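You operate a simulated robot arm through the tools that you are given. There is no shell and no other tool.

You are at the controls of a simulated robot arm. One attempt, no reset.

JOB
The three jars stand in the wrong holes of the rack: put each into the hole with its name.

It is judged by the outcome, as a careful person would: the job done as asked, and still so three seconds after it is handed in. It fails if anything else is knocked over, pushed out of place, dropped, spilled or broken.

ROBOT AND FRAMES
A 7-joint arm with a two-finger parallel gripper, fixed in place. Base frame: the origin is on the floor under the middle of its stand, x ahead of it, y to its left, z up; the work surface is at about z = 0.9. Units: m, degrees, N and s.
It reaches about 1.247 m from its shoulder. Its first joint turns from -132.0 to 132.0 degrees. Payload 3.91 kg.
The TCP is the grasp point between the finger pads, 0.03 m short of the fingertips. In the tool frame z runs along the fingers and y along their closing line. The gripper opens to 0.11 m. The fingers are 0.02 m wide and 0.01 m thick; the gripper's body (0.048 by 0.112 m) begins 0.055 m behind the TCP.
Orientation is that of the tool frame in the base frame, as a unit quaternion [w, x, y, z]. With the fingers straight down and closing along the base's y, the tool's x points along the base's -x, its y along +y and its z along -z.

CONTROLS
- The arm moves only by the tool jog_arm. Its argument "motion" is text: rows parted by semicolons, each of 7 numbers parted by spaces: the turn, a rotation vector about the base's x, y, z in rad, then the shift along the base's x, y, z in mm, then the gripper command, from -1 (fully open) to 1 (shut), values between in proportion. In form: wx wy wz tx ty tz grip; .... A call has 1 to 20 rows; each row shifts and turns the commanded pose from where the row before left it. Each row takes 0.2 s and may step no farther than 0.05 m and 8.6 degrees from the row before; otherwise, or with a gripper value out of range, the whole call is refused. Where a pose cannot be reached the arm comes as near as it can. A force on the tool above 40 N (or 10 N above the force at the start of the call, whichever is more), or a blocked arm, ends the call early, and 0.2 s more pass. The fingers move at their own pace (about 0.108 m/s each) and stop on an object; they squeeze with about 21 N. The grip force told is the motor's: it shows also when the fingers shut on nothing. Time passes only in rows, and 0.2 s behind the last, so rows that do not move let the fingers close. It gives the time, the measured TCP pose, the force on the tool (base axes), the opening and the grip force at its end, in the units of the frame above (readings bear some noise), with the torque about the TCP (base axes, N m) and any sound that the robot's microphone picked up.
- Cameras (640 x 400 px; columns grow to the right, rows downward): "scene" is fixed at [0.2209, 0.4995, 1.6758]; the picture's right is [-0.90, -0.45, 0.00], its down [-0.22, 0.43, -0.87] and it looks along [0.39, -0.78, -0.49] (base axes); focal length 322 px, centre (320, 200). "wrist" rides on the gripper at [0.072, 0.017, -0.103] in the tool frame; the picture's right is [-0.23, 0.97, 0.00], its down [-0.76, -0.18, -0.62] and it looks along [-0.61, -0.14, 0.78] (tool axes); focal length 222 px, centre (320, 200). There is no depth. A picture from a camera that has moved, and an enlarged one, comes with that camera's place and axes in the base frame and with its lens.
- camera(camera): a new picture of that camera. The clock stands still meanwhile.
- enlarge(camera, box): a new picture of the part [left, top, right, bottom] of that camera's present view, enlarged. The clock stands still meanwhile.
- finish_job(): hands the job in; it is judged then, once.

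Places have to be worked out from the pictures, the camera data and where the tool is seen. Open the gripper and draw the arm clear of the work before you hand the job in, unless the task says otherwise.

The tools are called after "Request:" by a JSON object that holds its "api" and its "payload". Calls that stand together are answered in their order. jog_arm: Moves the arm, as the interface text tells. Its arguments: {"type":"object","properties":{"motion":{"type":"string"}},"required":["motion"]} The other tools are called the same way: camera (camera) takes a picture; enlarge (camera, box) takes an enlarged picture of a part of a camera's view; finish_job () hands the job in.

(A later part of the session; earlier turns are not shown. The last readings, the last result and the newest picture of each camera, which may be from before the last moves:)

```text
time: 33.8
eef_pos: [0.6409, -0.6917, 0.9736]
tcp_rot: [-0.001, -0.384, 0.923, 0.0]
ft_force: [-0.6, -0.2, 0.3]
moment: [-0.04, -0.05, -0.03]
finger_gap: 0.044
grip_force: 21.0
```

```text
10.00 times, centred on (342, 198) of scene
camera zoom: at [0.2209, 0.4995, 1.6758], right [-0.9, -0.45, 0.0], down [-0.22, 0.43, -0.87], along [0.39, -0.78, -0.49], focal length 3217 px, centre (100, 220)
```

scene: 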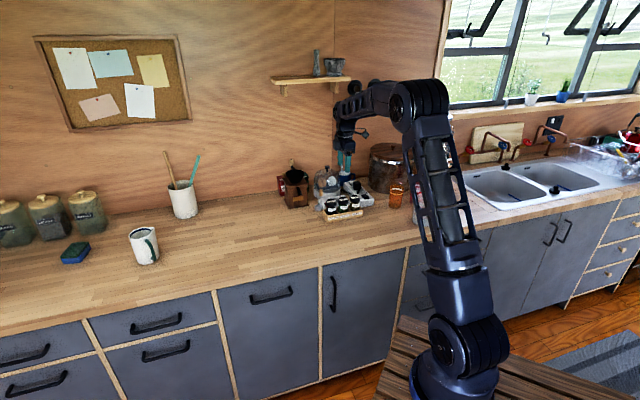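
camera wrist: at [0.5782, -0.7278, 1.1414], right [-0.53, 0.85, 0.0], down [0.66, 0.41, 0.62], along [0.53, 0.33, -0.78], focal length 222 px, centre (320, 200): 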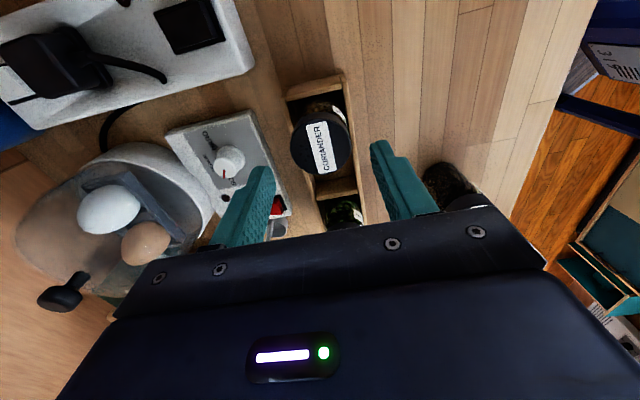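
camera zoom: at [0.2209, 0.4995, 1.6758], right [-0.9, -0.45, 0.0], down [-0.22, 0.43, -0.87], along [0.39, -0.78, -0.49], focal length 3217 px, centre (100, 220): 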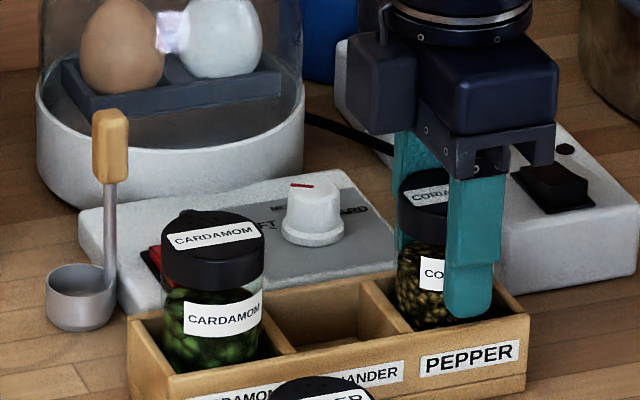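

Coriander gripped at 44 mm. I'll lift 55 mm and move one pitch to the CORIANDER hole, then hover.

Request:
{"api": "jog_arm", "payload": {"motion": "0 0 0 0 0 5 1; 0 0 0 0 0 10 1; 0 0 0 0 0 20 1; 0 0 0 0 0 20 1; 0 0 0 0 0 0 1; 0 0 0 8 8 0 1; 0 0 0 12 12 0 1; 0 0 0 12 12 0 1; 0 0 0 7.8 7.8 0 1; 0 0 0 0 0 0 1; 0 0 0 0 0 0 1"}}

Request:
{"api": "camera", "payload": {"camera": "wrist"}}

Request:
{"api": "enlarge", "payload": {"camera": "wrist", "box": [240, 80, 400, 180]}}

Request:
{"api": "enlarge", "payload": {"camera": "scene", "box": [310, 170, 374, 210]}}

```text
time: 36.2
eef_pos: [0.6816, -0.6497, 1.0302]
tcp_rot: [0.0, -0.383, 0.924, -0.001]
ft_force: [-0.2, -0.7, -0.6]
moment: [0.01, 0.01, -0.03]
finger_gap: 0.0435
grip_force: 21.0
```

```text
taken
camera wrist: at [0.618, -0.6884, 1.1338], right [-0.53, 0.85, 0.0], down [0.66, 0.41, 0.62], along [0.53, 0.33, -0.78], focal length 222 px, centre (320, 200)
```

wrist: 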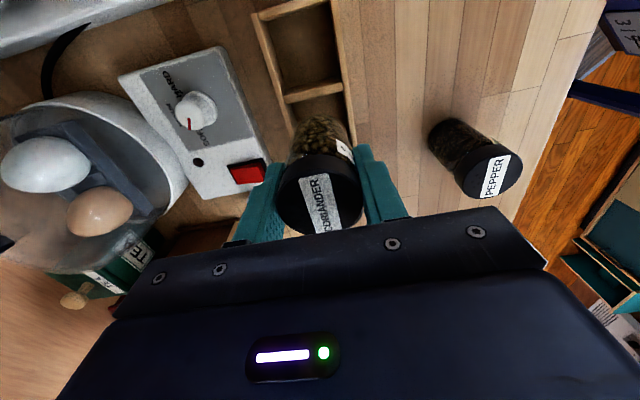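

```text
4.00 times, centred on (320, 130) of wrist
camera zoom: at [0.618, -0.6884, 1.1338], right [-0.53, 0.85, 0.0], down [0.66, 0.41, 0.62], along [0.53, 0.33, -0.78], focal length 888 px, centre (320, 480)
```

zoom: 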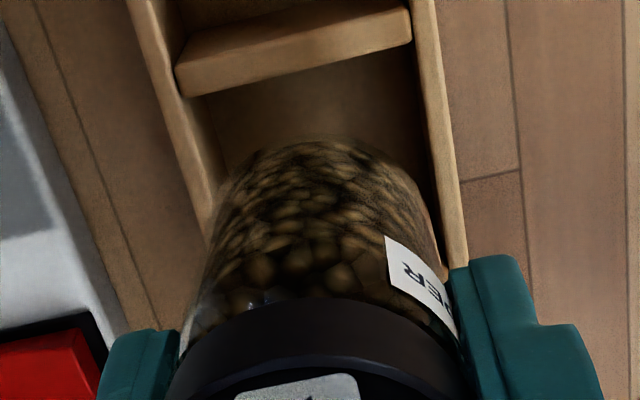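

```text
10.00 times, centred on (342, 190) of scene
camera zoom: at [0.2209, 0.4995, 1.6758], right [-0.9, -0.45, 0.0], down [-0.22, 0.43, -0.87], along [0.39, -0.78, -0.49], focal length 3217 px, centre (100, 300)
```

zoom: 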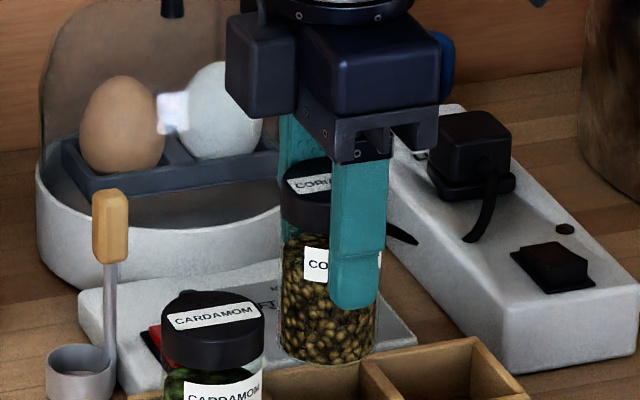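

The view matches the earlier good hover, with the rack about 1.5–2 mm more toward the front. I'll shift 1.7 mm front and lower into the hole's mouth.

Request:
{"api": "jog_arm", "payload": {"motion": "0 0 0 -1.2 1.2 0 1; 0 0 0 0 0 -12 1; 0 0 0 0 0 -10 1; 0 0 0 0 0 0 1"}}

Request:
{"api": "enlarge", "payload": {"camera": "wrist", "box": [240, 80, 400, 180]}}

Request:
{"api": "enlarge", "payload": {"camera": "scene", "box": [310, 178, 374, 218]}}

```text
time: 37.2
eef_pos: [0.6801, -0.6496, 1.008]
tcp_rot: [0.0, -0.384, 0.923, 0.0]
ft_force: [-0.2, 0.4, -1.5]
moment: [-0.03, -0.01, -0.01]
finger_gap: 0.0437
grip_force: 21.2
```

```text
4.00 times, centred on (320, 130) of wrist
camera zoom: at [0.6161, -0.6887, 1.1117], right [-0.53, 0.85, 0.0], down [0.66, 0.41, 0.62], along [0.53, 0.33, -0.78], focal length 888 px, centre (320, 480)
```

zoom: 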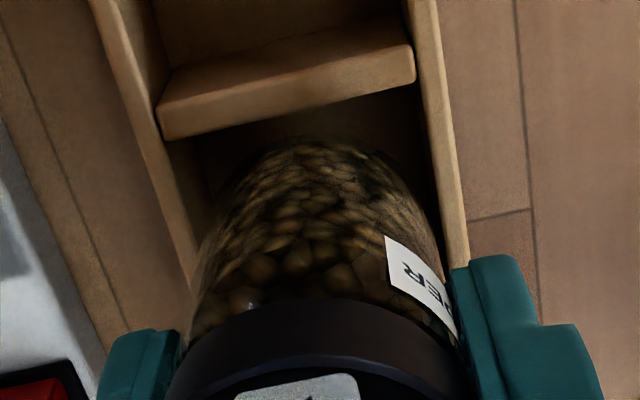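

```text
10.00 times, centred on (342, 198) of scene
camera zoom: at [0.2209, 0.4995, 1.6758], right [-0.9, -0.45, 0.0], down [-0.22, 0.43, -0.87], along [0.39, -0.78, -0.49], focal length 3217 px, centre (100, 220)
```

zoom: 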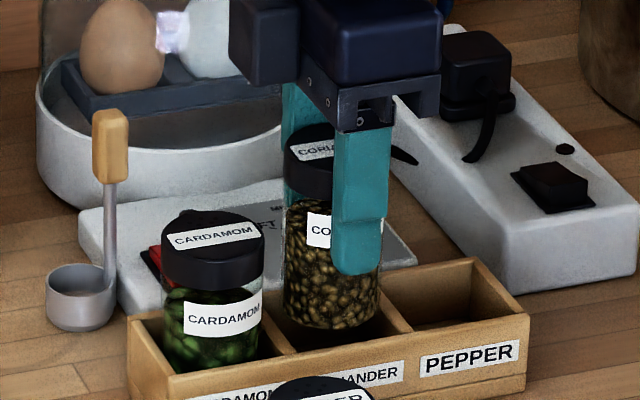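

The walls are now symmetric about the jar, within about 0.7 mm. Continuing down into the hole.

Request:
{"api": "jog_arm", "payload": {"motion": "0 0 0 0 0 -8 1; 0 0 0 0 0 -8 1; 0 0 0 0 0 -8 1; 0 0 0 0 0 -6 1; 0 0 0 0 0 0 1"}}

Request:
{"api": "enlarge", "payload": {"camera": "scene", "box": [310, 178, 374, 218]}}

```text
time: 38.4
eef_pos: [0.6805, -0.6481, 0.9776]
tcp_rot: [-0.001, -0.383, 0.924, -0.001]
ft_force: [-0.2, -0.2, -0.9]
moment: [0.0, 0.03, 0.03]
finger_gap: 0.0437
grip_force: 21.3
```

```text
10.00 times, centred on (342, 198) of scene
camera zoom: at [0.2209, 0.4995, 1.6758], right [-0.9, -0.45, 0.0], down [-0.22, 0.43, -0.87], along [0.39, -0.78, -0.49], focal length 3217 px, centre (100, 220)
```

zoom: 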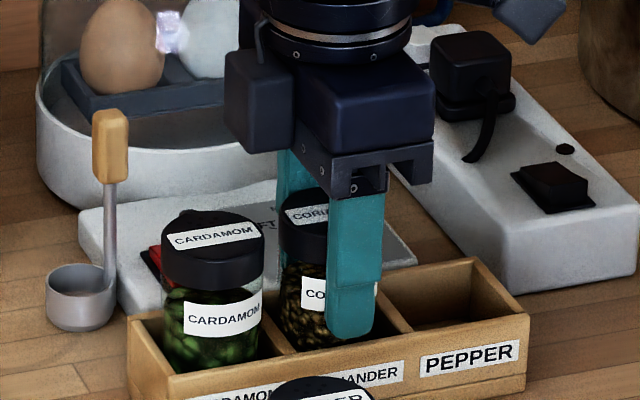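

Nearly seated at z≈0.978 without side force. Gentle final steps.

Request:
{"api": "jog_arm", "payload": {"motion": "0 0 0 0 0 -2 1; 0 0 0 0 0 -1 1; 0 0 0 0 0 0 1"}}

```text
time: 39.2
eef_pos: [0.6806, -0.6498, 0.9743]
tcp_rot: [0.0, -0.384, 0.923, 0.0]
ft_force: [3.7, -0.3, 8.2]
moment: [0.06, -0.12, -0.02]
finger_gap: 0.0436
grip_force: 21.0
```

Floor contact (+8.2 N) at the original grasp height. Relieving, releasing and rising.

Request:
{"api": "jog_arm", "payload": {"motion": "0 0 0 0 0 0.7 1; 0 0 0 0 0 0 0; 0 0 0 0 0 0 -0.2; 0 0 0 0 0 0 -0.2; 0 0 0 0 0 13 -0.2; 0 0 0 0 0 25 -0.2; 0 0 0 0 0 25 -0.2; 0 0 0 0 0 15 -0.2; 0 0 0 0 0 0 -0.2"}}

Request:
{"api": "camera", "payload": {"camera": "wrist"}}

Request:
{"api": "enlarge", "payload": {"camera": "scene", "box": [310, 178, 374, 218]}}

```text
time: 41.2
eef_pos: [0.6822, -0.6502, 1.0553]
tcp_rot: [-0.001, -0.384, 0.923, 0.0]
ft_force: [0.3, 0.6, 0.2]
moment: [0.04, -0.03, 0.01]
finger_gap: 0.0659
grip_force: 0.0
```

```text
taken
camera wrist: at [0.6201, -0.6895, 1.1582], right [-0.53, 0.85, 0.0], down [0.66, 0.41, 0.62], along [0.53, 0.33, -0.78], focal length 222 px, centre (320, 200)
```

wrist: 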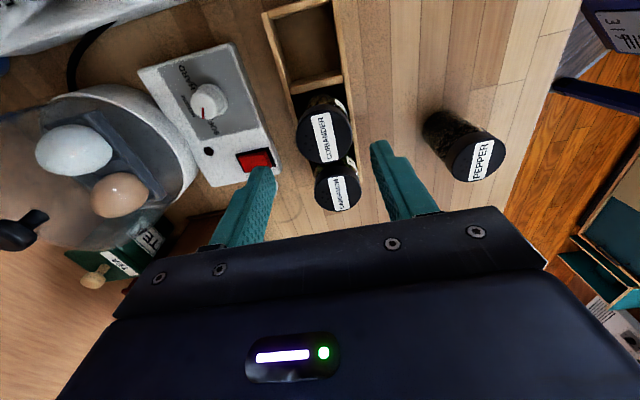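

```text
10.00 times, centred on (342, 198) of scene
camera zoom: at [0.2209, 0.4995, 1.6758], right [-0.9, -0.45, 0.0], down [-0.22, 0.43, -0.87], along [0.39, -0.78, -0.49], focal length 3217 px, centre (100, 220)
```

zoom: 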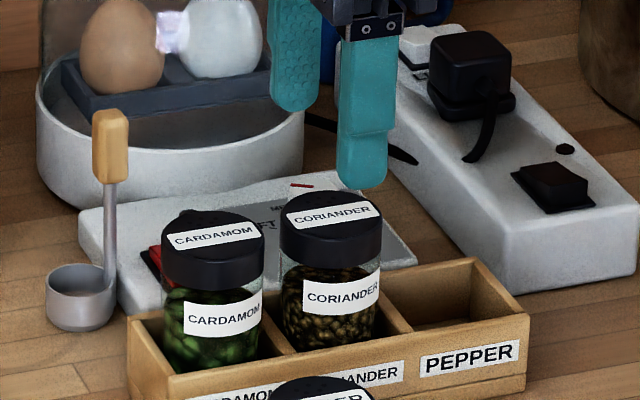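

Coriander is seated in its hole. Now back to the pepper jar on the counter at about (0.628,-0.518).

Request:
{"api": "jog_arm", "payload": {"motion": "0 0 0 -5 13 0 -0.2; 0 0 0 -11 26 0 -0.2; 0 0 0 -11 28 0 -0.2; 0 0 0 -11 27 0 -0.2; 0 0 0 -11 26 0 -0.2; 0 0 0 -5 12 0 -0.2; 0 0 0 0 0 -20 -0.2; 0 0 0 0 0 0 -0.2"}}

Request:
{"api": "enlarge", "payload": {"camera": "wrist", "box": [240, 90, 400, 190]}}

Request:
{"api": "camera", "payload": {"camera": "wrist"}}

```text
time: 43.0
eef_pos: [0.6252, -0.517, 1.034]
tcp_rot: [0.0, -0.383, 0.924, 0.001]
ft_force: [-0.3, 0.3, 0.5]
moment: [-0.02, -0.01, 0.0]
finger_gap: 0.0659
grip_force: 0.1
```

```text
4.00 times, centred on (320, 140) of wrist
camera zoom: at [0.5628, -0.5555, 1.138], right [-0.53, 0.85, 0.0], down [0.66, 0.41, 0.62], along [0.53, 0.33, -0.78], focal length 888 px, centre (320, 440)
```

zoom: 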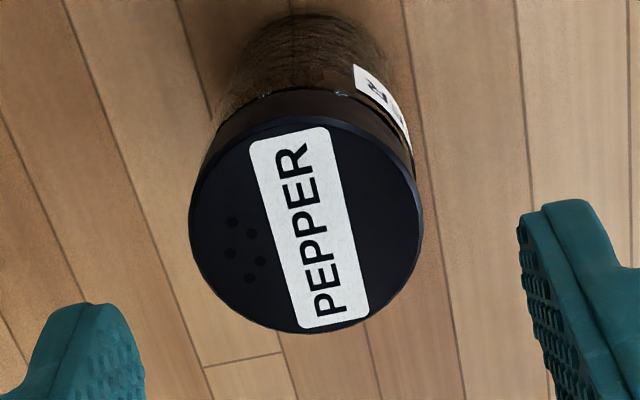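

```text
taken
camera wrist: at [0.5628, -0.5555, 1.138], right [-0.53, 0.85, 0.0], down [0.66, 0.41, 0.62], along [0.53, 0.33, -0.78], focal length 222 px, centre (320, 200)
```

wrist: 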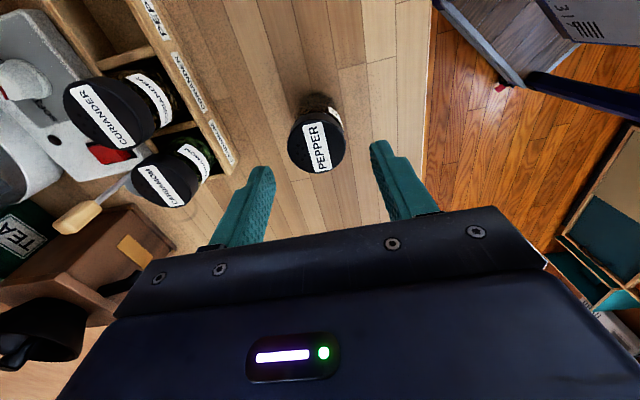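

Pepper's lid is about 2.7 mm to the back side of the TCP axis. I'll correct by (+1.7,-2.0) mm, descend to z≈0.966 and grip.

Request:
{"api": "jog_arm", "payload": {"motion": "0 0 0 1.7 -2 -20 -0.2; 0 0 0 0 0 -20 -0.2; 0 0 0 0 0 -15 -0.2; 0 0 0 0 0 -10 -0.2; 0 0 0 0 0 -4 -0.2; 0 0 0 0 0 0 -0.05; 0 0 0 0 0 0 0.05; 0 0 0 0 0 0 0.15; 0 0 0 0 0 0 0.3; 0 0 0 0 0 0 1; 0 0 0 0 0 0 1"}}

Request:
{"api": "camera", "payload": {"camera": "wrist"}}

Request:
{"api": "enlarge", "payload": {"camera": "scene", "box": [302, 185, 398, 245]}}

```text
time: 45.4
eef_pos: [0.6275, -0.5204, 0.9645]
tcp_rot: [-0.001, -0.384, 0.923, 0.0]
ft_force: [-0.2, -0.7, -0.1]
moment: [0.02, -0.01, 0.0]
finger_gap: 0.0435
grip_force: 20.6
```

```text
taken
camera wrist: at [0.5647, -0.5588, 1.0679], right [-0.53, 0.85, 0.0], down [0.66, 0.41, 0.62], along [0.53, 0.33, -0.78], focal length 222 px, centre (320, 200)
```

wrist: 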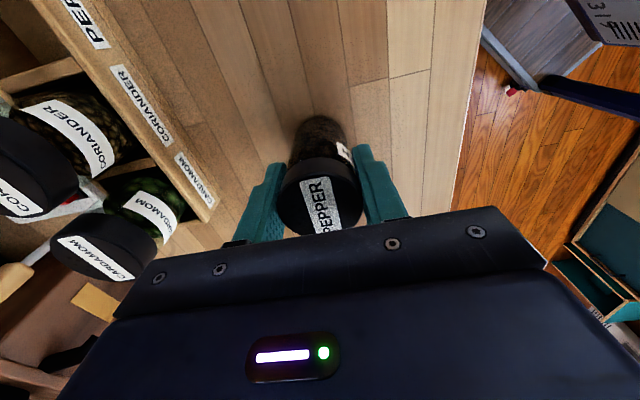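

```text
6.67 times, centred on (350, 215) of scene
camera zoom: at [0.2209, 0.4995, 1.6758], right [-0.9, -0.45, 0.0], down [-0.22, 0.43, -0.87], along [0.39, -0.78, -0.49], focal length 2145 px, centre (120, 100)
```

zoom: 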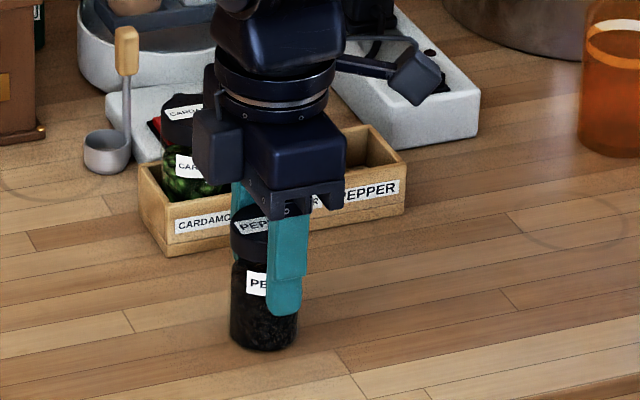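

Pepper is gripped. I'll lift 75 mm, travel along in front of the rack, then back over the empty PEPPER hole, keeping away from the other jars.

Request:
{"api": "jog_arm", "payload": {"motion": "0 0 0 0 0 5 1; 0 0 0 0 0 15 1; 0 0 0 0 0 25 1; 0 0 0 0 0 25 1; 0 0 0 0 0 5 1; 0 0 0 -12 -12 0 1; 0 0 0 -20 -20 0 1; 0 0 0 -20 -20 0 1; 0 0 0 -17 -17 0 1; 0 0 0 -10 -10 0 1; 0 0 0 0 0 0 1; 0 0 0 12 -12 0 1; 0 0 0 20 -20 0 1; 0 0 0 20 -20 0 1; 0 0 0 18 -17 0 1; 0 0 0 12 -11 0 1; 0 0 0 9 -8.5 0 1; 0 0 0 0 0 0 1; 0 0 0 0 0 0 1"}}

Request:
{"api": "camera", "payload": {"camera": "wrist"}}

Request:
{"api": "enlarge", "payload": {"camera": "wrist", "box": [240, 80, 400, 180]}}

Request:
{"api": "enlarge", "payload": {"camera": "scene", "box": [310, 170, 390, 220]}}

```text
time: 49.4
eef_pos: [0.6401, -0.6876, 1.0384]
tcp_rot: [0.0, -0.383, 0.924, 0.0]
ft_force: [-0.2, 0.6, -1.5]
moment: [0.0, 0.0, -0.01]
finger_gap: 0.0438
grip_force: 21.1
```

```text
taken
camera wrist: at [0.5766, -0.7257, 1.1411], right [-0.53, 0.85, 0.0], down [0.66, 0.41, 0.62], along [0.53, 0.33, -0.78], focal length 222 px, centre (320, 200)
```

wrist: 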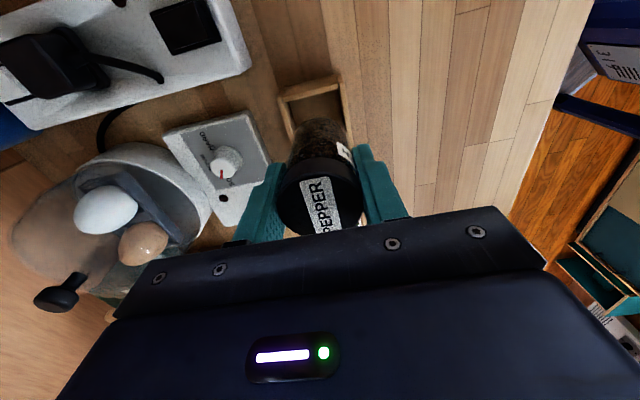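

```text
4.00 times, centred on (320, 130) of wrist
camera zoom: at [0.5766, -0.7257, 1.1411], right [-0.53, 0.85, 0.0], down [0.66, 0.41, 0.62], along [0.53, 0.33, -0.78], focal length 888 px, centre (320, 480)
```

zoom: 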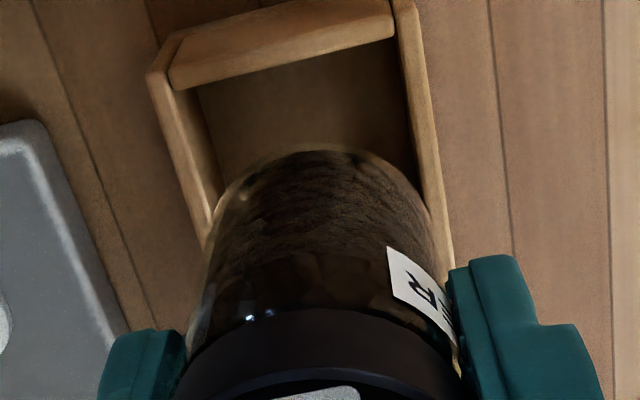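

```text
8.00 times, centred on (350, 195) of scene
camera zoom: at [0.2209, 0.4995, 1.6758], right [-0.9, -0.45, 0.0], down [-0.22, 0.43, -0.87], along [0.39, -0.78, -0.49], focal length 2574 px, centre (80, 240)
```

zoom: 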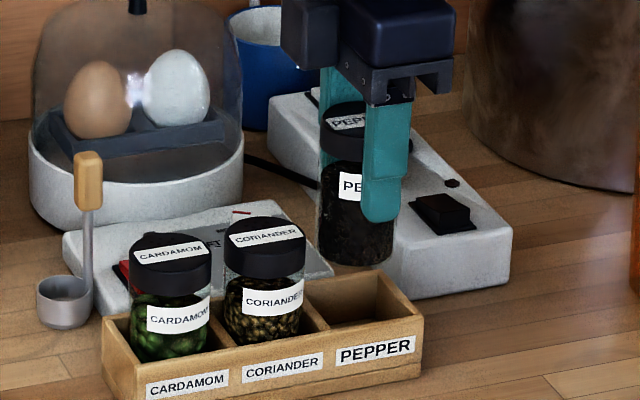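

The end wall and side walls show I'm about 1.2 mm too far front and 1 mm toward the middle. I'll trim by (+0.2,-1.6) mm, lower 30 mm to just above the rim and recheck.

Request:
{"api": "jog_arm", "payload": {"motion": "0 0 0 0.2 -1.6 0 1; 0 0 0 0 0 -10 1; 0 0 0 0 0 -12 1; 0 0 0 0 0 -8 1; 0 0 0 0 0 0 1"}}

Request:
{"api": "enlarge", "payload": {"camera": "wrist", "box": [240, 80, 400, 180]}}

Request:
{"api": "enlarge", "payload": {"camera": "scene", "box": [318, 178, 382, 218]}}

```text
time: 50.6
eef_pos: [0.6409, -0.6897, 1.0083]
tcp_rot: [0.0, -0.382, 0.924, 0.0]
ft_force: [0.7, -0.1, -0.7]
moment: [0.0, 0.0, 0.0]
finger_gap: 0.0434
grip_force: 20.8
```

```text
4.00 times, centred on (320, 130) of wrist
camera zoom: at [0.577, -0.7281, 1.112], right [-0.53, 0.85, 0.0], down [0.66, 0.41, 0.62], along [0.53, 0.33, -0.78], focal length 888 px, centre (320, 480)
```

zoom: 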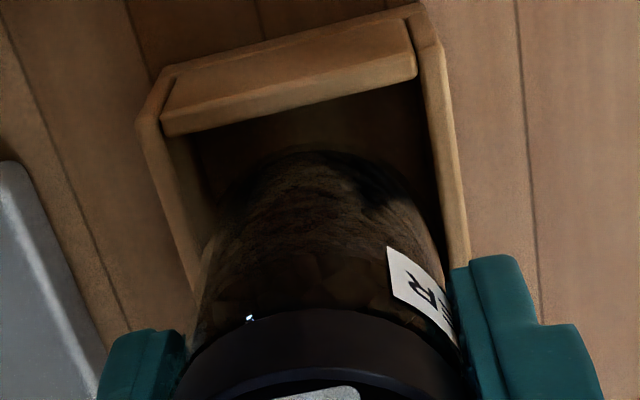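

```text
10.00 times, centred on (350, 198) of scene
camera zoom: at [0.2209, 0.4995, 1.6758], right [-0.9, -0.45, 0.0], down [-0.22, 0.43, -0.87], along [0.39, -0.78, -0.49], focal length 3217 px, centre (20, 220)
```

zoom: 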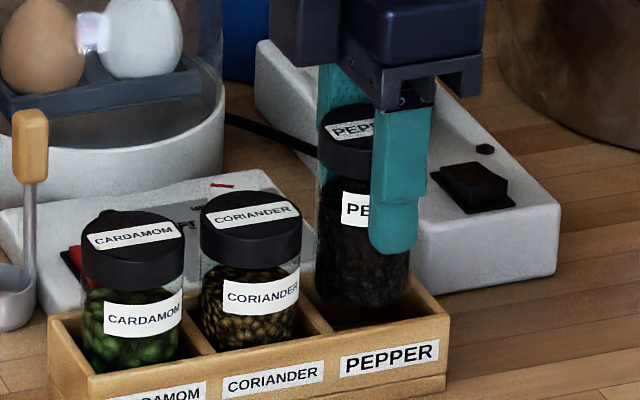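

This view is essentially identical to the successful coriander insertion. Lowering into the hole.

Request:
{"api": "jog_arm", "payload": {"motion": "0 0 0 0 0 -8 1; 0 0 0 0 0 -8 1; 0 0 0 0 0 -8 1; 0 0 0 0 0 -6 1; 0 0 0 0 0 0 1"}}

Request:
{"api": "enlarge", "payload": {"camera": "scene", "box": [318, 178, 382, 218]}}

```text
time: 51.8
eef_pos: [0.6396, -0.6877, 0.9791]
tcp_rot: [0.0, -0.382, 0.924, -0.001]
ft_force: [-3.9, -3.4, 12.7]
moment: [0.09, -0.09, -0.01]
finger_gap: 0.0437
grip_force: 20.8
```

```text
10.00 times, centred on (350, 198) of scene
camera zoom: at [0.2209, 0.4995, 1.6758], right [-0.9, -0.45, 0.0], down [-0.22, 0.43, -0.87], along [0.39, -0.78, -0.49], focal length 3217 px, centre (20, 220)
```

zoom: 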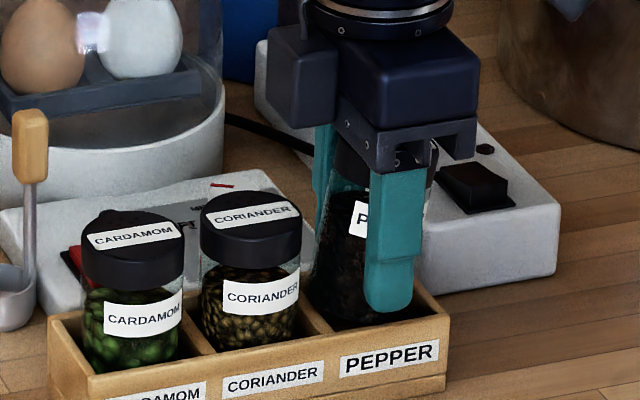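

There's an unexpected 12.7 N with side force along the rack, and the jar looks tilted. I'll stop and look closely before doing anything else.

Request:
{"api": "enlarge", "payload": {"camera": "scene", "box": [342, 184, 374, 204]}}

Request:
{"api": "camera", "payload": {"camera": "wrist"}}

Request:
{"api": "enlarge", "payload": {"camera": "wrist", "box": [240, 120, 400, 220]}}

```text
16.00 times, centred on (358, 194) of scene
camera zoom: at [0.2209, 0.4995, 1.6758], right [-0.9, -0.45, 0.0], down [-0.22, 0.43, -0.87], along [0.39, -0.78, -0.49], focal length 5148 px, centre (-288, 296)
```

zoom: 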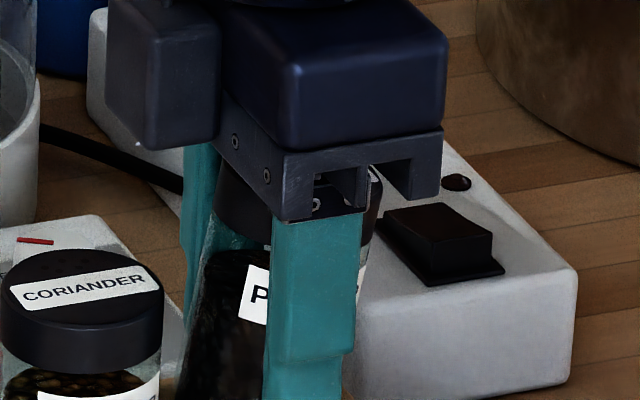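

```text
taken
camera wrist: at [0.577, -0.7269, 1.0831], right [-0.53, 0.85, 0.0], down [0.66, 0.41, 0.62], along [0.53, 0.33, -0.78], focal length 222 px, centre (320, 200)
```

wrist: 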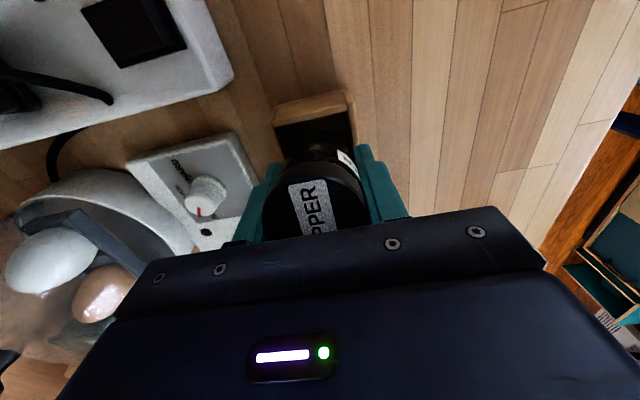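

```text
4.00 times, centred on (320, 170) of wrist
camera zoom: at [0.577, -0.7269, 1.0831], right [-0.53, 0.85, 0.0], down [0.66, 0.41, 0.62], along [0.53, 0.33, -0.78], focal length 888 px, centre (320, 320)
```

zoom: 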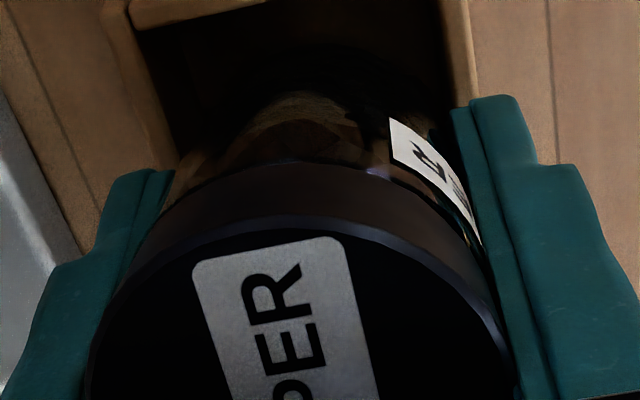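

The jar's bottom edge has caught on the divider and the jar was pushed up and tilted in the grip. The torque reading puts the contact at the divider toward the middle hole. I'll back straight up slowly, without releasing.

Request:
{"api": "jog_arm", "payload": {"motion": "0 0 0 0 0 3 1; 0 0 0 0 0 5 1; 0 0 0 0 0 0 1"}}

Request:
{"api": "enlarge", "payload": {"camera": "scene", "box": [318, 178, 382, 218]}}

```text
time: 52.6
eef_pos: [0.6402, -0.6886, 0.9863]
tcp_rot: [0.0, -0.384, 0.923, -0.001]
ft_force: [-0.3, 0.3, -1.3]
moment: [-0.02, 0.01, 0.0]
finger_gap: 0.0435
grip_force: 21.0
```

```text
10.00 times, centred on (350, 198) of scene
camera zoom: at [0.2209, 0.4995, 1.6758], right [-0.9, -0.45, 0.0], down [-0.22, 0.43, -0.87], along [0.39, -0.78, -0.49], focal length 3217 px, centre (20, 220)
```

zoom: 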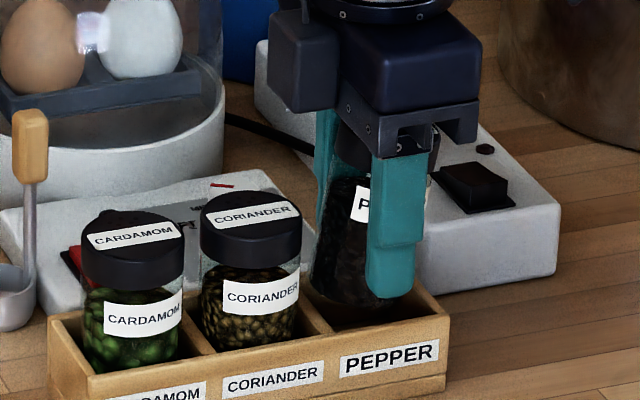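

Free of the rack again, and the other jars are undisturbed. I'll raise it well clear and check the tilt.

Request:
{"api": "jog_arm", "payload": {"motion": "0 0 0 0 0 8 1; 0 0 0 0 0 12 1; 0 0 0 0 0 15 1; 0 0 0 0 0 12 1; 0 0 0 0 0 0 1; 0 0 0 0 0 0 1"}}

Request:
{"api": "enlarge", "payload": {"camera": "scene", "box": [318, 168, 382, 208]}}

Request:
{"api": "camera", "payload": {"camera": "wrist"}}

```text
time: 54.0
eef_pos: [0.6387, -0.6896, 1.0342]
tcp_rot: [0.0, -0.383, 0.924, 0.0]
ft_force: [0.6, 0.7, -1.5]
moment: [0.01, 0.01, -0.01]
finger_gap: 0.0437
grip_force: 21.0
```

```text
10.00 times, centred on (350, 188) of scene
camera zoom: at [0.2209, 0.4995, 1.6758], right [-0.9, -0.45, 0.0], down [-0.22, 0.43, -0.87], along [0.39, -0.78, -0.49], focal length 3217 px, centre (20, 320)
```

zoom: 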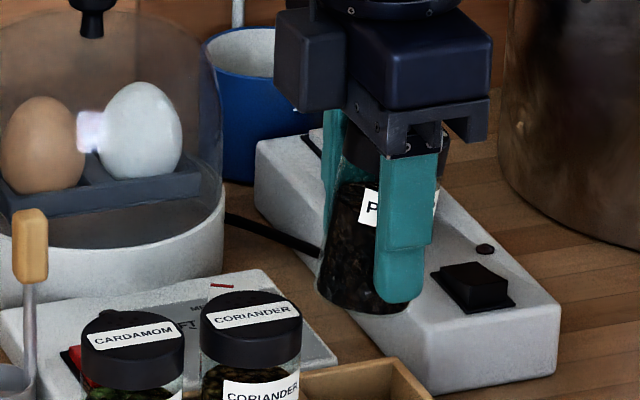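

```text
taken
camera wrist: at [0.5759, -0.728, 1.1377], right [-0.53, 0.85, 0.0], down [0.66, 0.41, 0.62], along [0.53, 0.33, -0.78], focal length 222 px, centre (320, 200)
```

wrist: 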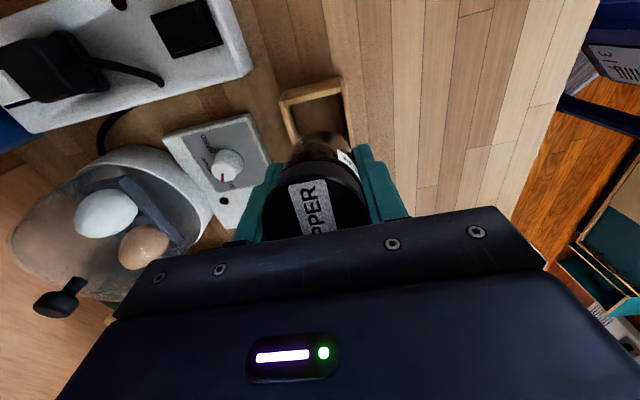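

The jar is held, but tilted about 8° with its bottom toward the middle hole, and it has slid up about 20 mm in the grip. I'll carry it straight out to clear counter in front of the PEPPER hole, tilt the tool to set it upright, and check.

Request:
{"api": "jog_arm", "payload": {"motion": "0 0 0 0 0 8 1; 0 0 0 -12 12 0 1; 0 0 0 -20 20 0 1; 0 0 0 -23 23 0 1; 0 0 0 -23 23 0 1; 0 0 0 -13 13 0 1; 0 0 0 0 0 0 1; -0.05 0.05 0 0 0 0 1; -0.049 0.049 0 0 0 0 1; 0 0 0 0 0 0 1; 0 0 0 0 0 0 1"}}

Request:
{"api": "enlarge", "payload": {"camera": "scene", "box": [326, 165, 422, 225]}}

Request:
{"api": "camera", "payload": {"camera": "wrist"}}

```text
time: 56.4
eef_pos: [0.5485, -0.5979, 1.0424]
tcp_rot: [-0.064, -0.383, 0.921, -0.027]
ft_force: [-0.6, -0.9, -1.3]
moment: [-0.05, 0.03, 0.0]
finger_gap: 0.0436
grip_force: 21.4
```

```text
6.67 times, centred on (374, 195) of scene
camera zoom: at [0.2209, 0.4995, 1.6758], right [-0.9, -0.45, 0.0], down [-0.22, 0.43, -0.87], along [0.39, -0.78, -0.49], focal length 2145 px, centre (-40, 233)
```

zoom: 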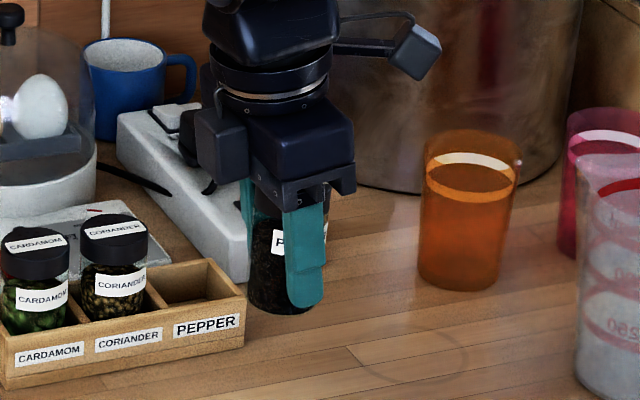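

```text
taken
camera wrist: at [0.4964, -0.6252, 1.1553], right [-0.53, 0.85, -0.03], down [0.72, 0.47, 0.51], along [0.45, 0.25, -0.86], focal length 222 px, centre (320, 200)
```

wrist: 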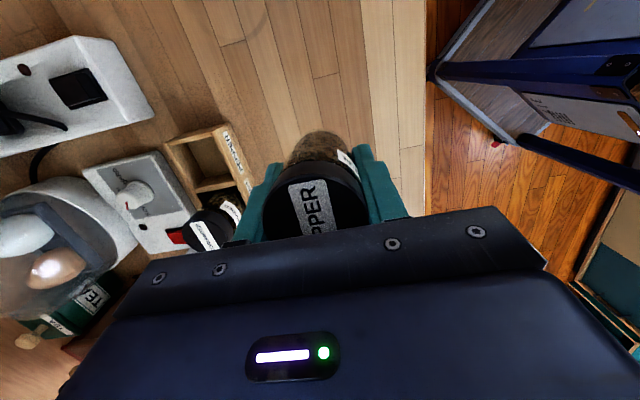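

The tool is now tilted 8°. I'll zoom in to see whether the jar is vertical.

Request:
{"api": "enlarge", "payload": {"camera": "scene", "box": [354, 190, 386, 210]}}

Request:
{"api": "enlarge", "payload": {"camera": "scene", "box": [346, 180, 394, 210]}}

```text
16.00 times, centred on (370, 200) of scene
camera zoom: at [0.2209, 0.4995, 1.6758], right [-0.9, -0.45, 0.0], down [-0.22, 0.43, -0.87], along [0.39, -0.78, -0.49], focal length 5148 px, centre (-480, 200)
```

zoom: 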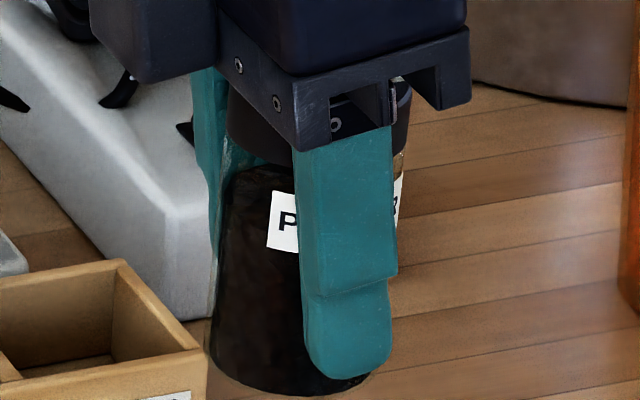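

```text
13.33 times, centred on (370, 195) of scene
camera zoom: at [0.2209, 0.4995, 1.6758], right [-0.9, -0.45, 0.0], down [-0.22, 0.43, -0.87], along [0.39, -0.78, -0.49], focal length 4290 px, centre (-347, 267)
```

zoom: 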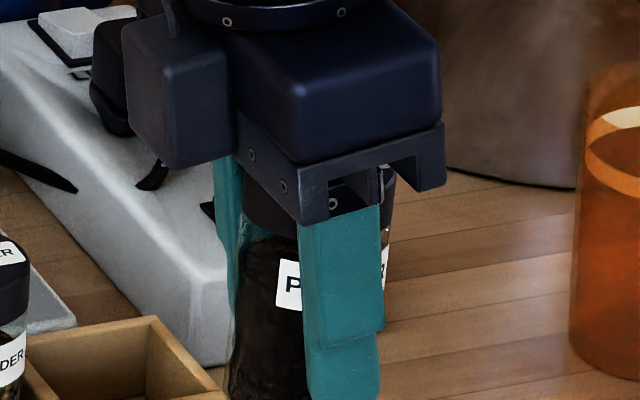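

The jar now reads vertical within about 1°, with its bottom at about z≈0.998. I'll lower 88 mm, then feel for the counter in small steps.

Request:
{"api": "jog_arm", "payload": {"motion": "0 0 0 0 0 -15 1; 0 0 0 0 0 -25 1; 0 0 0 0 0 -25 1; 0 0 0 0 0 -15 1; 0 0 0 0 0 -8 1; 0 0 0 0 0 0 1"}}

Request:
{"api": "enlarge", "payload": {"camera": "scene", "box": [346, 195, 394, 225]}}

```text
time: 57.8
eef_pos: [0.5499, -0.597, 0.9542]
tcp_rot: [-0.065, -0.382, 0.921, -0.027]
ft_force: [-1.0, 0.2, -0.8]
moment: [-0.01, -0.01, -0.01]
finger_gap: 0.0438
grip_force: 21.7
```

```text
13.33 times, centred on (370, 210) of scene
camera zoom: at [0.2209, 0.4995, 1.6758], right [-0.9, -0.45, 0.0], down [-0.22, 0.43, -0.87], along [0.39, -0.78, -0.49], focal length 4290 px, centre (-347, 67)
```

zoom: 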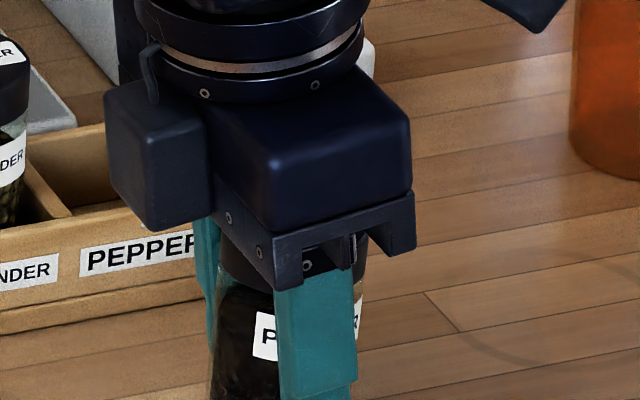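

Still free at z≈0.954; about 9 mm to go. Lowering 6 mm, then fine steps.

Request:
{"api": "jog_arm", "payload": {"motion": "0 0 0 0 0 -4 1; 0 0 0 0 0 -2 1; 0 0 0 0 0 0 1"}}

Request:
{"api": "enlarge", "payload": {"camera": "scene", "box": [346, 210, 394, 240]}}

```text
time: 58.6
eef_pos: [0.5491, -0.5975, 0.9487]
tcp_rot: [-0.064, -0.383, 0.921, -0.027]
ft_force: [-0.1, -0.5, -1.5]
moment: [0.0, -0.01, -0.01]
finger_gap: 0.0435
grip_force: 20.8
```

```text
13.33 times, centred on (370, 225) of scene
camera zoom: at [0.2209, 0.4995, 1.6758], right [-0.9, -0.45, 0.0], down [-0.22, 0.43, -0.87], along [0.39, -0.78, -0.49], focal length 4290 px, centre (-347, -133)
```

zoom: 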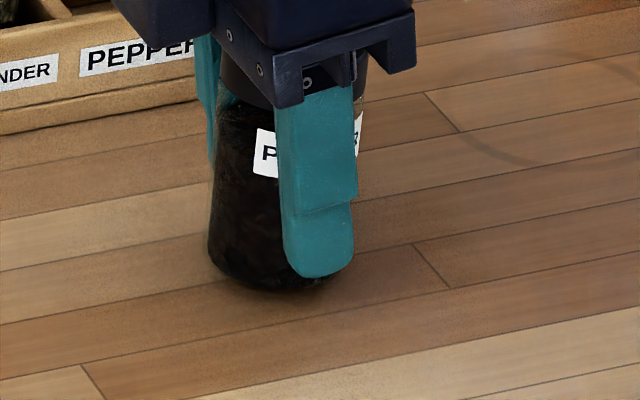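

The jar looks vertical and its bottom is about 4 mm above the counter. Lowering 2 mm at a time.

Request:
{"api": "jog_arm", "payload": {"motion": "0 0 0 0 0 -2 1; 0 0 0 0 0 0 1"}}

```text
time: 59.2
eef_pos: [0.5492, -0.5978, 0.9468]
tcp_rot: [-0.065, -0.383, 0.921, -0.027]
ft_force: [-0.1, -0.1, -0.9]
moment: [0.02, -0.02, -0.03]
finger_gap: 0.0436
grip_force: 20.7
```

Request:
{"api": "jog_arm", "payload": {"motion": "0 0 0 0 0 -1.5 1; 0 0 0 0 0 0 1"}}

```text
time: 59.8
eef_pos: [0.5502, -0.5971, 0.9435]
tcp_rot: [-0.064, -0.383, 0.921, -0.027]
ft_force: [0.1, 0.3, -1.6]
moment: [-0.01, -0.02, 0.0]
finger_gap: 0.0438
grip_force: 20.7
```

Request:
{"api": "jog_arm", "payload": {"motion": "0 0 0 0 0 -1 1; 0 0 0 0 0 0 1"}}

Request:
{"api": "enlarge", "payload": {"camera": "scene", "box": [346, 210, 394, 240]}}

```text
time: 60.4
eef_pos: [0.5492, -0.5991, 0.9429]
tcp_rot: [-0.064, -0.382, 0.921, -0.026]
ft_force: [0.1, 0.0, -1.4]
moment: [0.0, 0.01, -0.01]
finger_gap: 0.0436
grip_force: 21.4
```

```text
13.33 times, centred on (370, 225) of scene
camera zoom: at [0.2209, 0.4995, 1.6758], right [-0.9, -0.45, 0.0], down [-0.22, 0.43, -0.87], along [0.39, -0.78, -0.49], focal length 4290 px, centre (-347, -133)
```

zoom: 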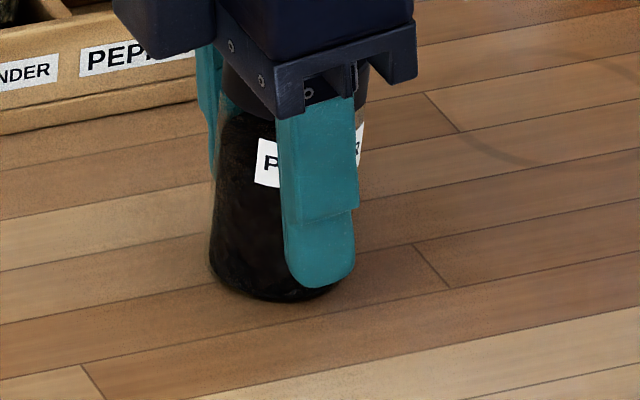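

Close but no contact yet. Continuing 1 mm steps.

Request:
{"api": "jog_arm", "payload": {"motion": "0 0 0 0 0 -1 1; 0 0 0 0 0 0 1"}}

```text
time: 61.0
eef_pos: [0.5483, -0.5971, 0.9441]
tcp_rot: [-0.064, -0.382, 0.921, -0.028]
ft_force: [0.2, 1.0, 10.8]
moment: [-0.15, 0.18, 0.01]
finger_gap: 0.0439
grip_force: 21.4
```

Contact (+10.8 N) on the near edge; the remaining tilt is tiny. I'll relieve the push and open slowly so the jar settles flat.

Request:
{"api": "jog_arm", "payload": {"motion": "0 0 0 0 0 0.8 1; 0 0 0 0 0 0 0.2; 0 0 0 0 0 0 0.16; 0 0 0 0 0 0 0.1; 0 0 0 0 0 0 -0.05; 0 0 0 0 0 0 -0.25; 0 0 0 0 0 0 -0.25"}}

Request:
{"api": "enlarge", "payload": {"camera": "scene", "box": [346, 200, 394, 230]}}

Request:
{"api": "camera", "payload": {"camera": "wrist"}}

```text
time: 62.6
eef_pos: [0.5495, -0.5984, 0.9435]
tcp_rot: [-0.065, -0.383, 0.921, -0.027]
ft_force: [-0.9, 0.1, 0.6]
moment: [0.02, 0.03, -0.02]
finger_gap: 0.0687
grip_force: 0.1
```

```text
13.33 times, centred on (370, 215) of scene
camera zoom: at [0.2209, 0.4995, 1.6758], right [-0.9, -0.45, 0.0], down [-0.22, 0.43, -0.87], along [0.39, -0.78, -0.49], focal length 4290 px, centre (-347, 0)
```

zoom: 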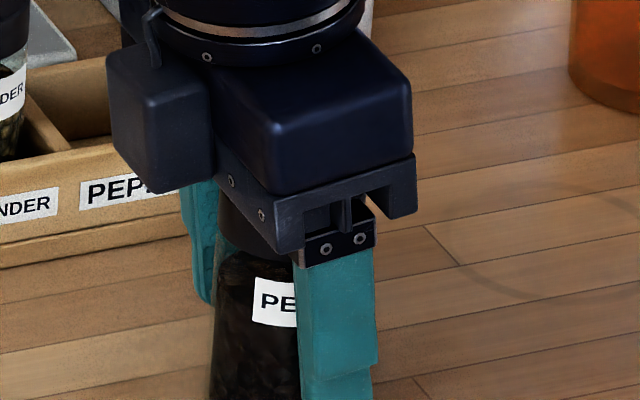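

```text
taken
camera wrist: at [0.4963, -0.6264, 1.056], right [-0.53, 0.85, -0.03], down [0.72, 0.47, 0.51], along [0.45, 0.25, -0.86], focal length 222 px, centre (320, 200)
```

wrist: 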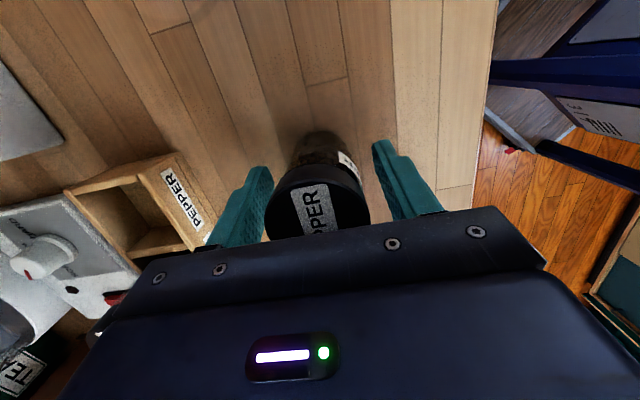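

Pepper is standing free on the counter. I'll rise straight up and level the tool again.

Request:
{"api": "jog_arm", "payload": {"motion": "0 0 0 0 0 10 -0.25; 0 0 0 0 0 20 -0.25; 0 0 0 0 0 25 -0.25; 0 0 0 0 0 25 -0.25; 0 0 0 0 0 12 -0.25; 0.05 -0.05 0 0 0 0 -0.2; 0.049 -0.049 0 0 0 0 -0.2; 0 0 0 0 0 0 -0.2; 0 0 0 0 0 0 -0.2"}}

Request:
{"api": "camera", "payload": {"camera": "wrist"}}

Request:
{"api": "enlarge", "payload": {"camera": "wrist", "box": [240, 90, 400, 190]}}

Request:
{"api": "enlarge", "payload": {"camera": "scene", "box": [310, 180, 406, 240]}}

```text
time: 64.6
eef_pos: [0.5491, -0.5969, 1.0352]
tcp_rot: [-0.001, -0.384, 0.923, 0.0]
ft_force: [0.2, -0.6, 0.7]
moment: [0.04, -0.02, -0.01]
finger_gap: 0.066
grip_force: 0.1
```

```text
taken
camera wrist: at [0.4853, -0.637, 1.1391], right [-0.53, 0.85, 0.0], down [0.66, 0.41, 0.62], along [0.53, 0.33, -0.78], focal length 222 px, centre (320, 200)
```

wrist: 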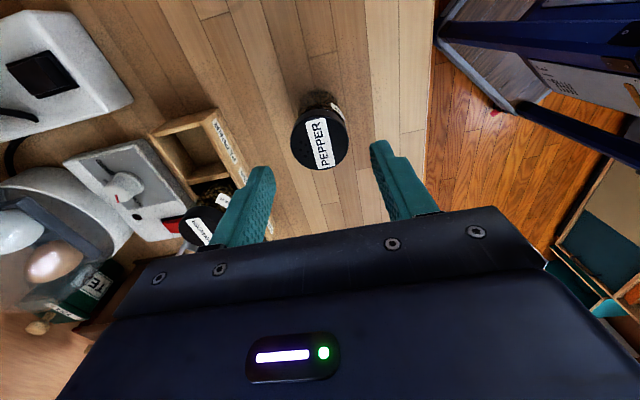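

```text
4.00 times, centred on (320, 140) of wrist
camera zoom: at [0.4853, -0.637, 1.1391], right [-0.53, 0.85, 0.0], down [0.66, 0.41, 0.62], along [0.53, 0.33, -0.78], focal length 888 px, centre (320, 440)
```

zoom: 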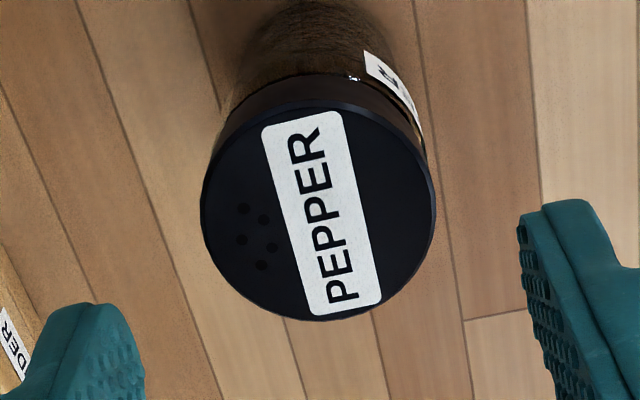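

```text
6.67 times, centred on (358, 210) of scene
camera zoom: at [0.2209, 0.4995, 1.6758], right [-0.9, -0.45, 0.0], down [-0.22, 0.43, -0.87], along [0.39, -0.78, -0.49], focal length 2145 px, centre (67, 133)
```

zoom: 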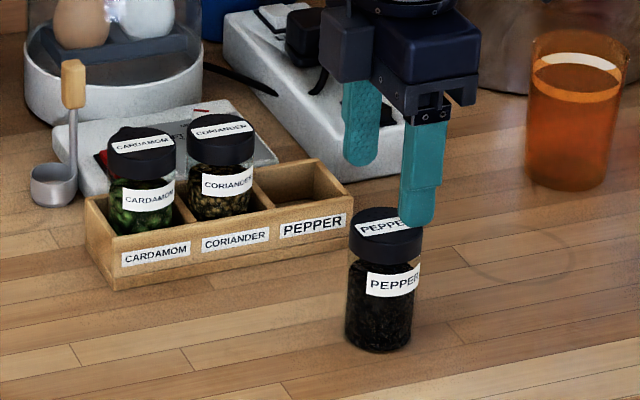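

Pepper stands upright and nothing else was disturbed. Re-checking the projection, I'd gripped it about 2.8 mm off centre along the rack, which explains the snag. This time I'll centre with a +1.1 mm x trim, descend and grip.

Request:
{"api": "jog_arm", "payload": {"motion": "0 0 0 1.1 0 -20 -0.2; 0 0 0 0 0 -20 -0.2; 0 0 0 0 0 -15 -0.2; 0 0 0 0 0 -10 -0.2; 0 0 0 0 0 0 -0.2; 0 0 0 0 0 0 -0.2"}}

Request:
{"api": "enlarge", "payload": {"camera": "wrist", "box": [240, 110, 400, 210]}}

```text
time: 66.0
eef_pos: [0.5516, -0.5988, 0.9682]
tcp_rot: [0.001, -0.383, 0.924, 0.0]
ft_force: [-0.3, -0.1, 0.6]
moment: [-0.01, -0.03, -0.01]
finger_gap: 0.066
grip_force: 0.1
```

```text
4.00 times, centred on (320, 160) of wrist
camera zoom: at [0.4876, -0.6373, 1.0731], right [-0.53, 0.85, 0.0], down [0.66, 0.41, 0.62], along [0.53, 0.33, -0.78], focal length 888 px, centre (320, 360)
```

zoom: 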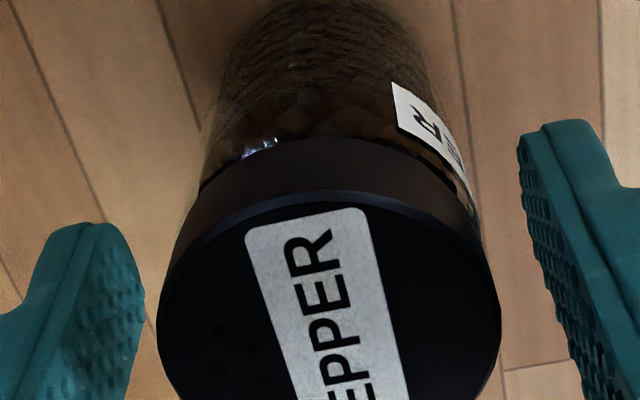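

The fingers straddle the lid. I'll take one more view of the lid's far edge to confirm fore-aft centring before gripping.

Request:
{"api": "enlarge", "payload": {"camera": "wrist", "box": [240, 150, 400, 250]}}

Request:
{"api": "enlarge", "payload": {"camera": "scene", "box": [346, 195, 394, 225]}}

```text
4.00 times, centred on (320, 200) of wrist
camera zoom: at [0.4876, -0.6373, 1.0731], right [-0.53, 0.85, 0.0], down [0.66, 0.41, 0.62], along [0.53, 0.33, -0.78], focal length 888 px, centre (320, 200)
```

zoom: 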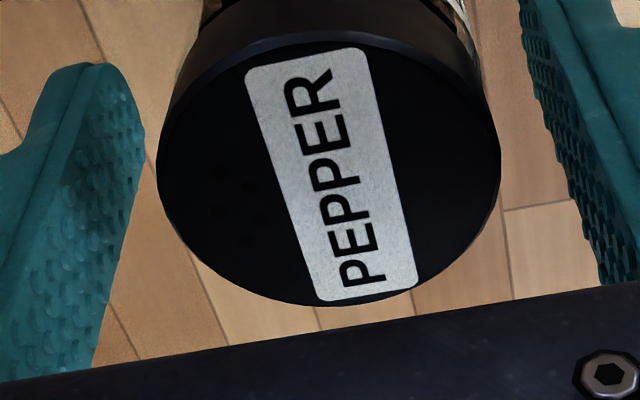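

```text
13.33 times, centred on (370, 210) of scene
camera zoom: at [0.2209, 0.4995, 1.6758], right [-0.9, -0.45, 0.0], down [-0.22, 0.43, -0.87], along [0.39, -0.78, -0.49], focal length 4290 px, centre (-347, 67)
```

zoom: 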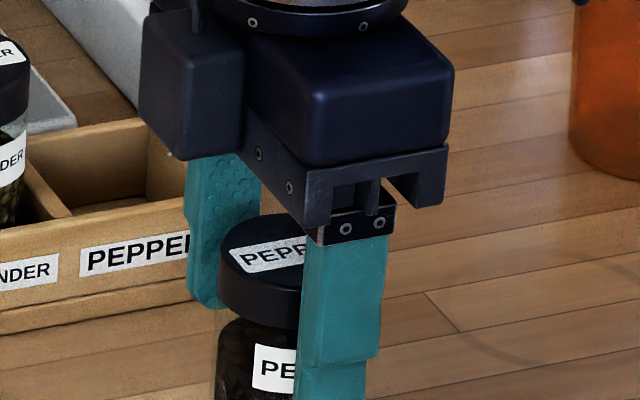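

Estimates agree the jar is within about 1 mm of centre. Before gripping I want the PEPPER hole's exact edges, so I'll rise, hover the empty gripper over that hole, and measure it.

Request:
{"api": "jog_arm", "payload": {"motion": "0 0 0 0 0 15 -0.2; 0 0 0 0 0 25 -0.2; 0 0 0 0 0 25 -0.2; 0 0 0 0 0 5 -0.2; 0 0 0 12 -12 0 -0.2; 0 0 0 20 -20 0 -0.2; 0 0 0 23 -23 0 -0.2; 0 0 0 23 -23 0 -0.2; 0 0 0 12 -12 0 -0.2; 0 0 0 0 0 0 -0.2; 0 0 0 0 0 0 -0.2"}}

Request:
{"api": "camera", "payload": {"camera": "wrist"}}

Request:
{"api": "enlarge", "payload": {"camera": "wrist", "box": [240, 60, 400, 160]}}

```text
time: 68.4
eef_pos: [0.6379, -0.6879, 1.0398]
tcp_rot: [0.0, -0.384, 0.924, 0.0]
ft_force: [0.6, 0.6, -0.2]
moment: [-0.02, 0.01, 0.01]
finger_gap: 0.0658
grip_force: 0.1
```

```text
taken
camera wrist: at [0.5748, -0.727, 1.1444], right [-0.53, 0.85, 0.0], down [0.66, 0.41, 0.62], along [0.53, 0.33, -0.78], focal length 222 px, centre (320, 200)
```

wrist: 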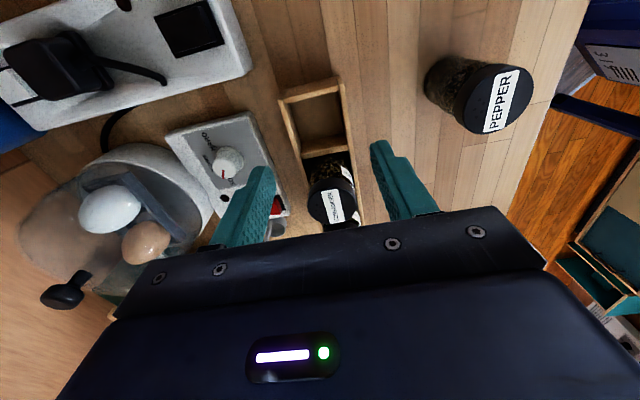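

```text
4.00 times, centred on (320, 110) of wrist
camera zoom: at [0.5748, -0.727, 1.1444], right [-0.53, 0.85, 0.0], down [0.66, 0.41, 0.62], along [0.53, 0.33, -0.78], focal length 888 px, centre (320, 560)
```

zoom: 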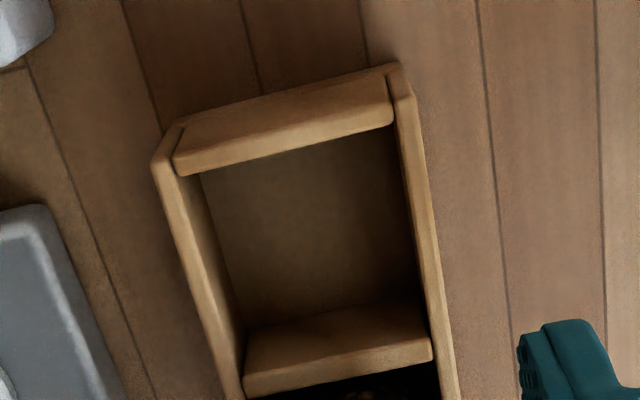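

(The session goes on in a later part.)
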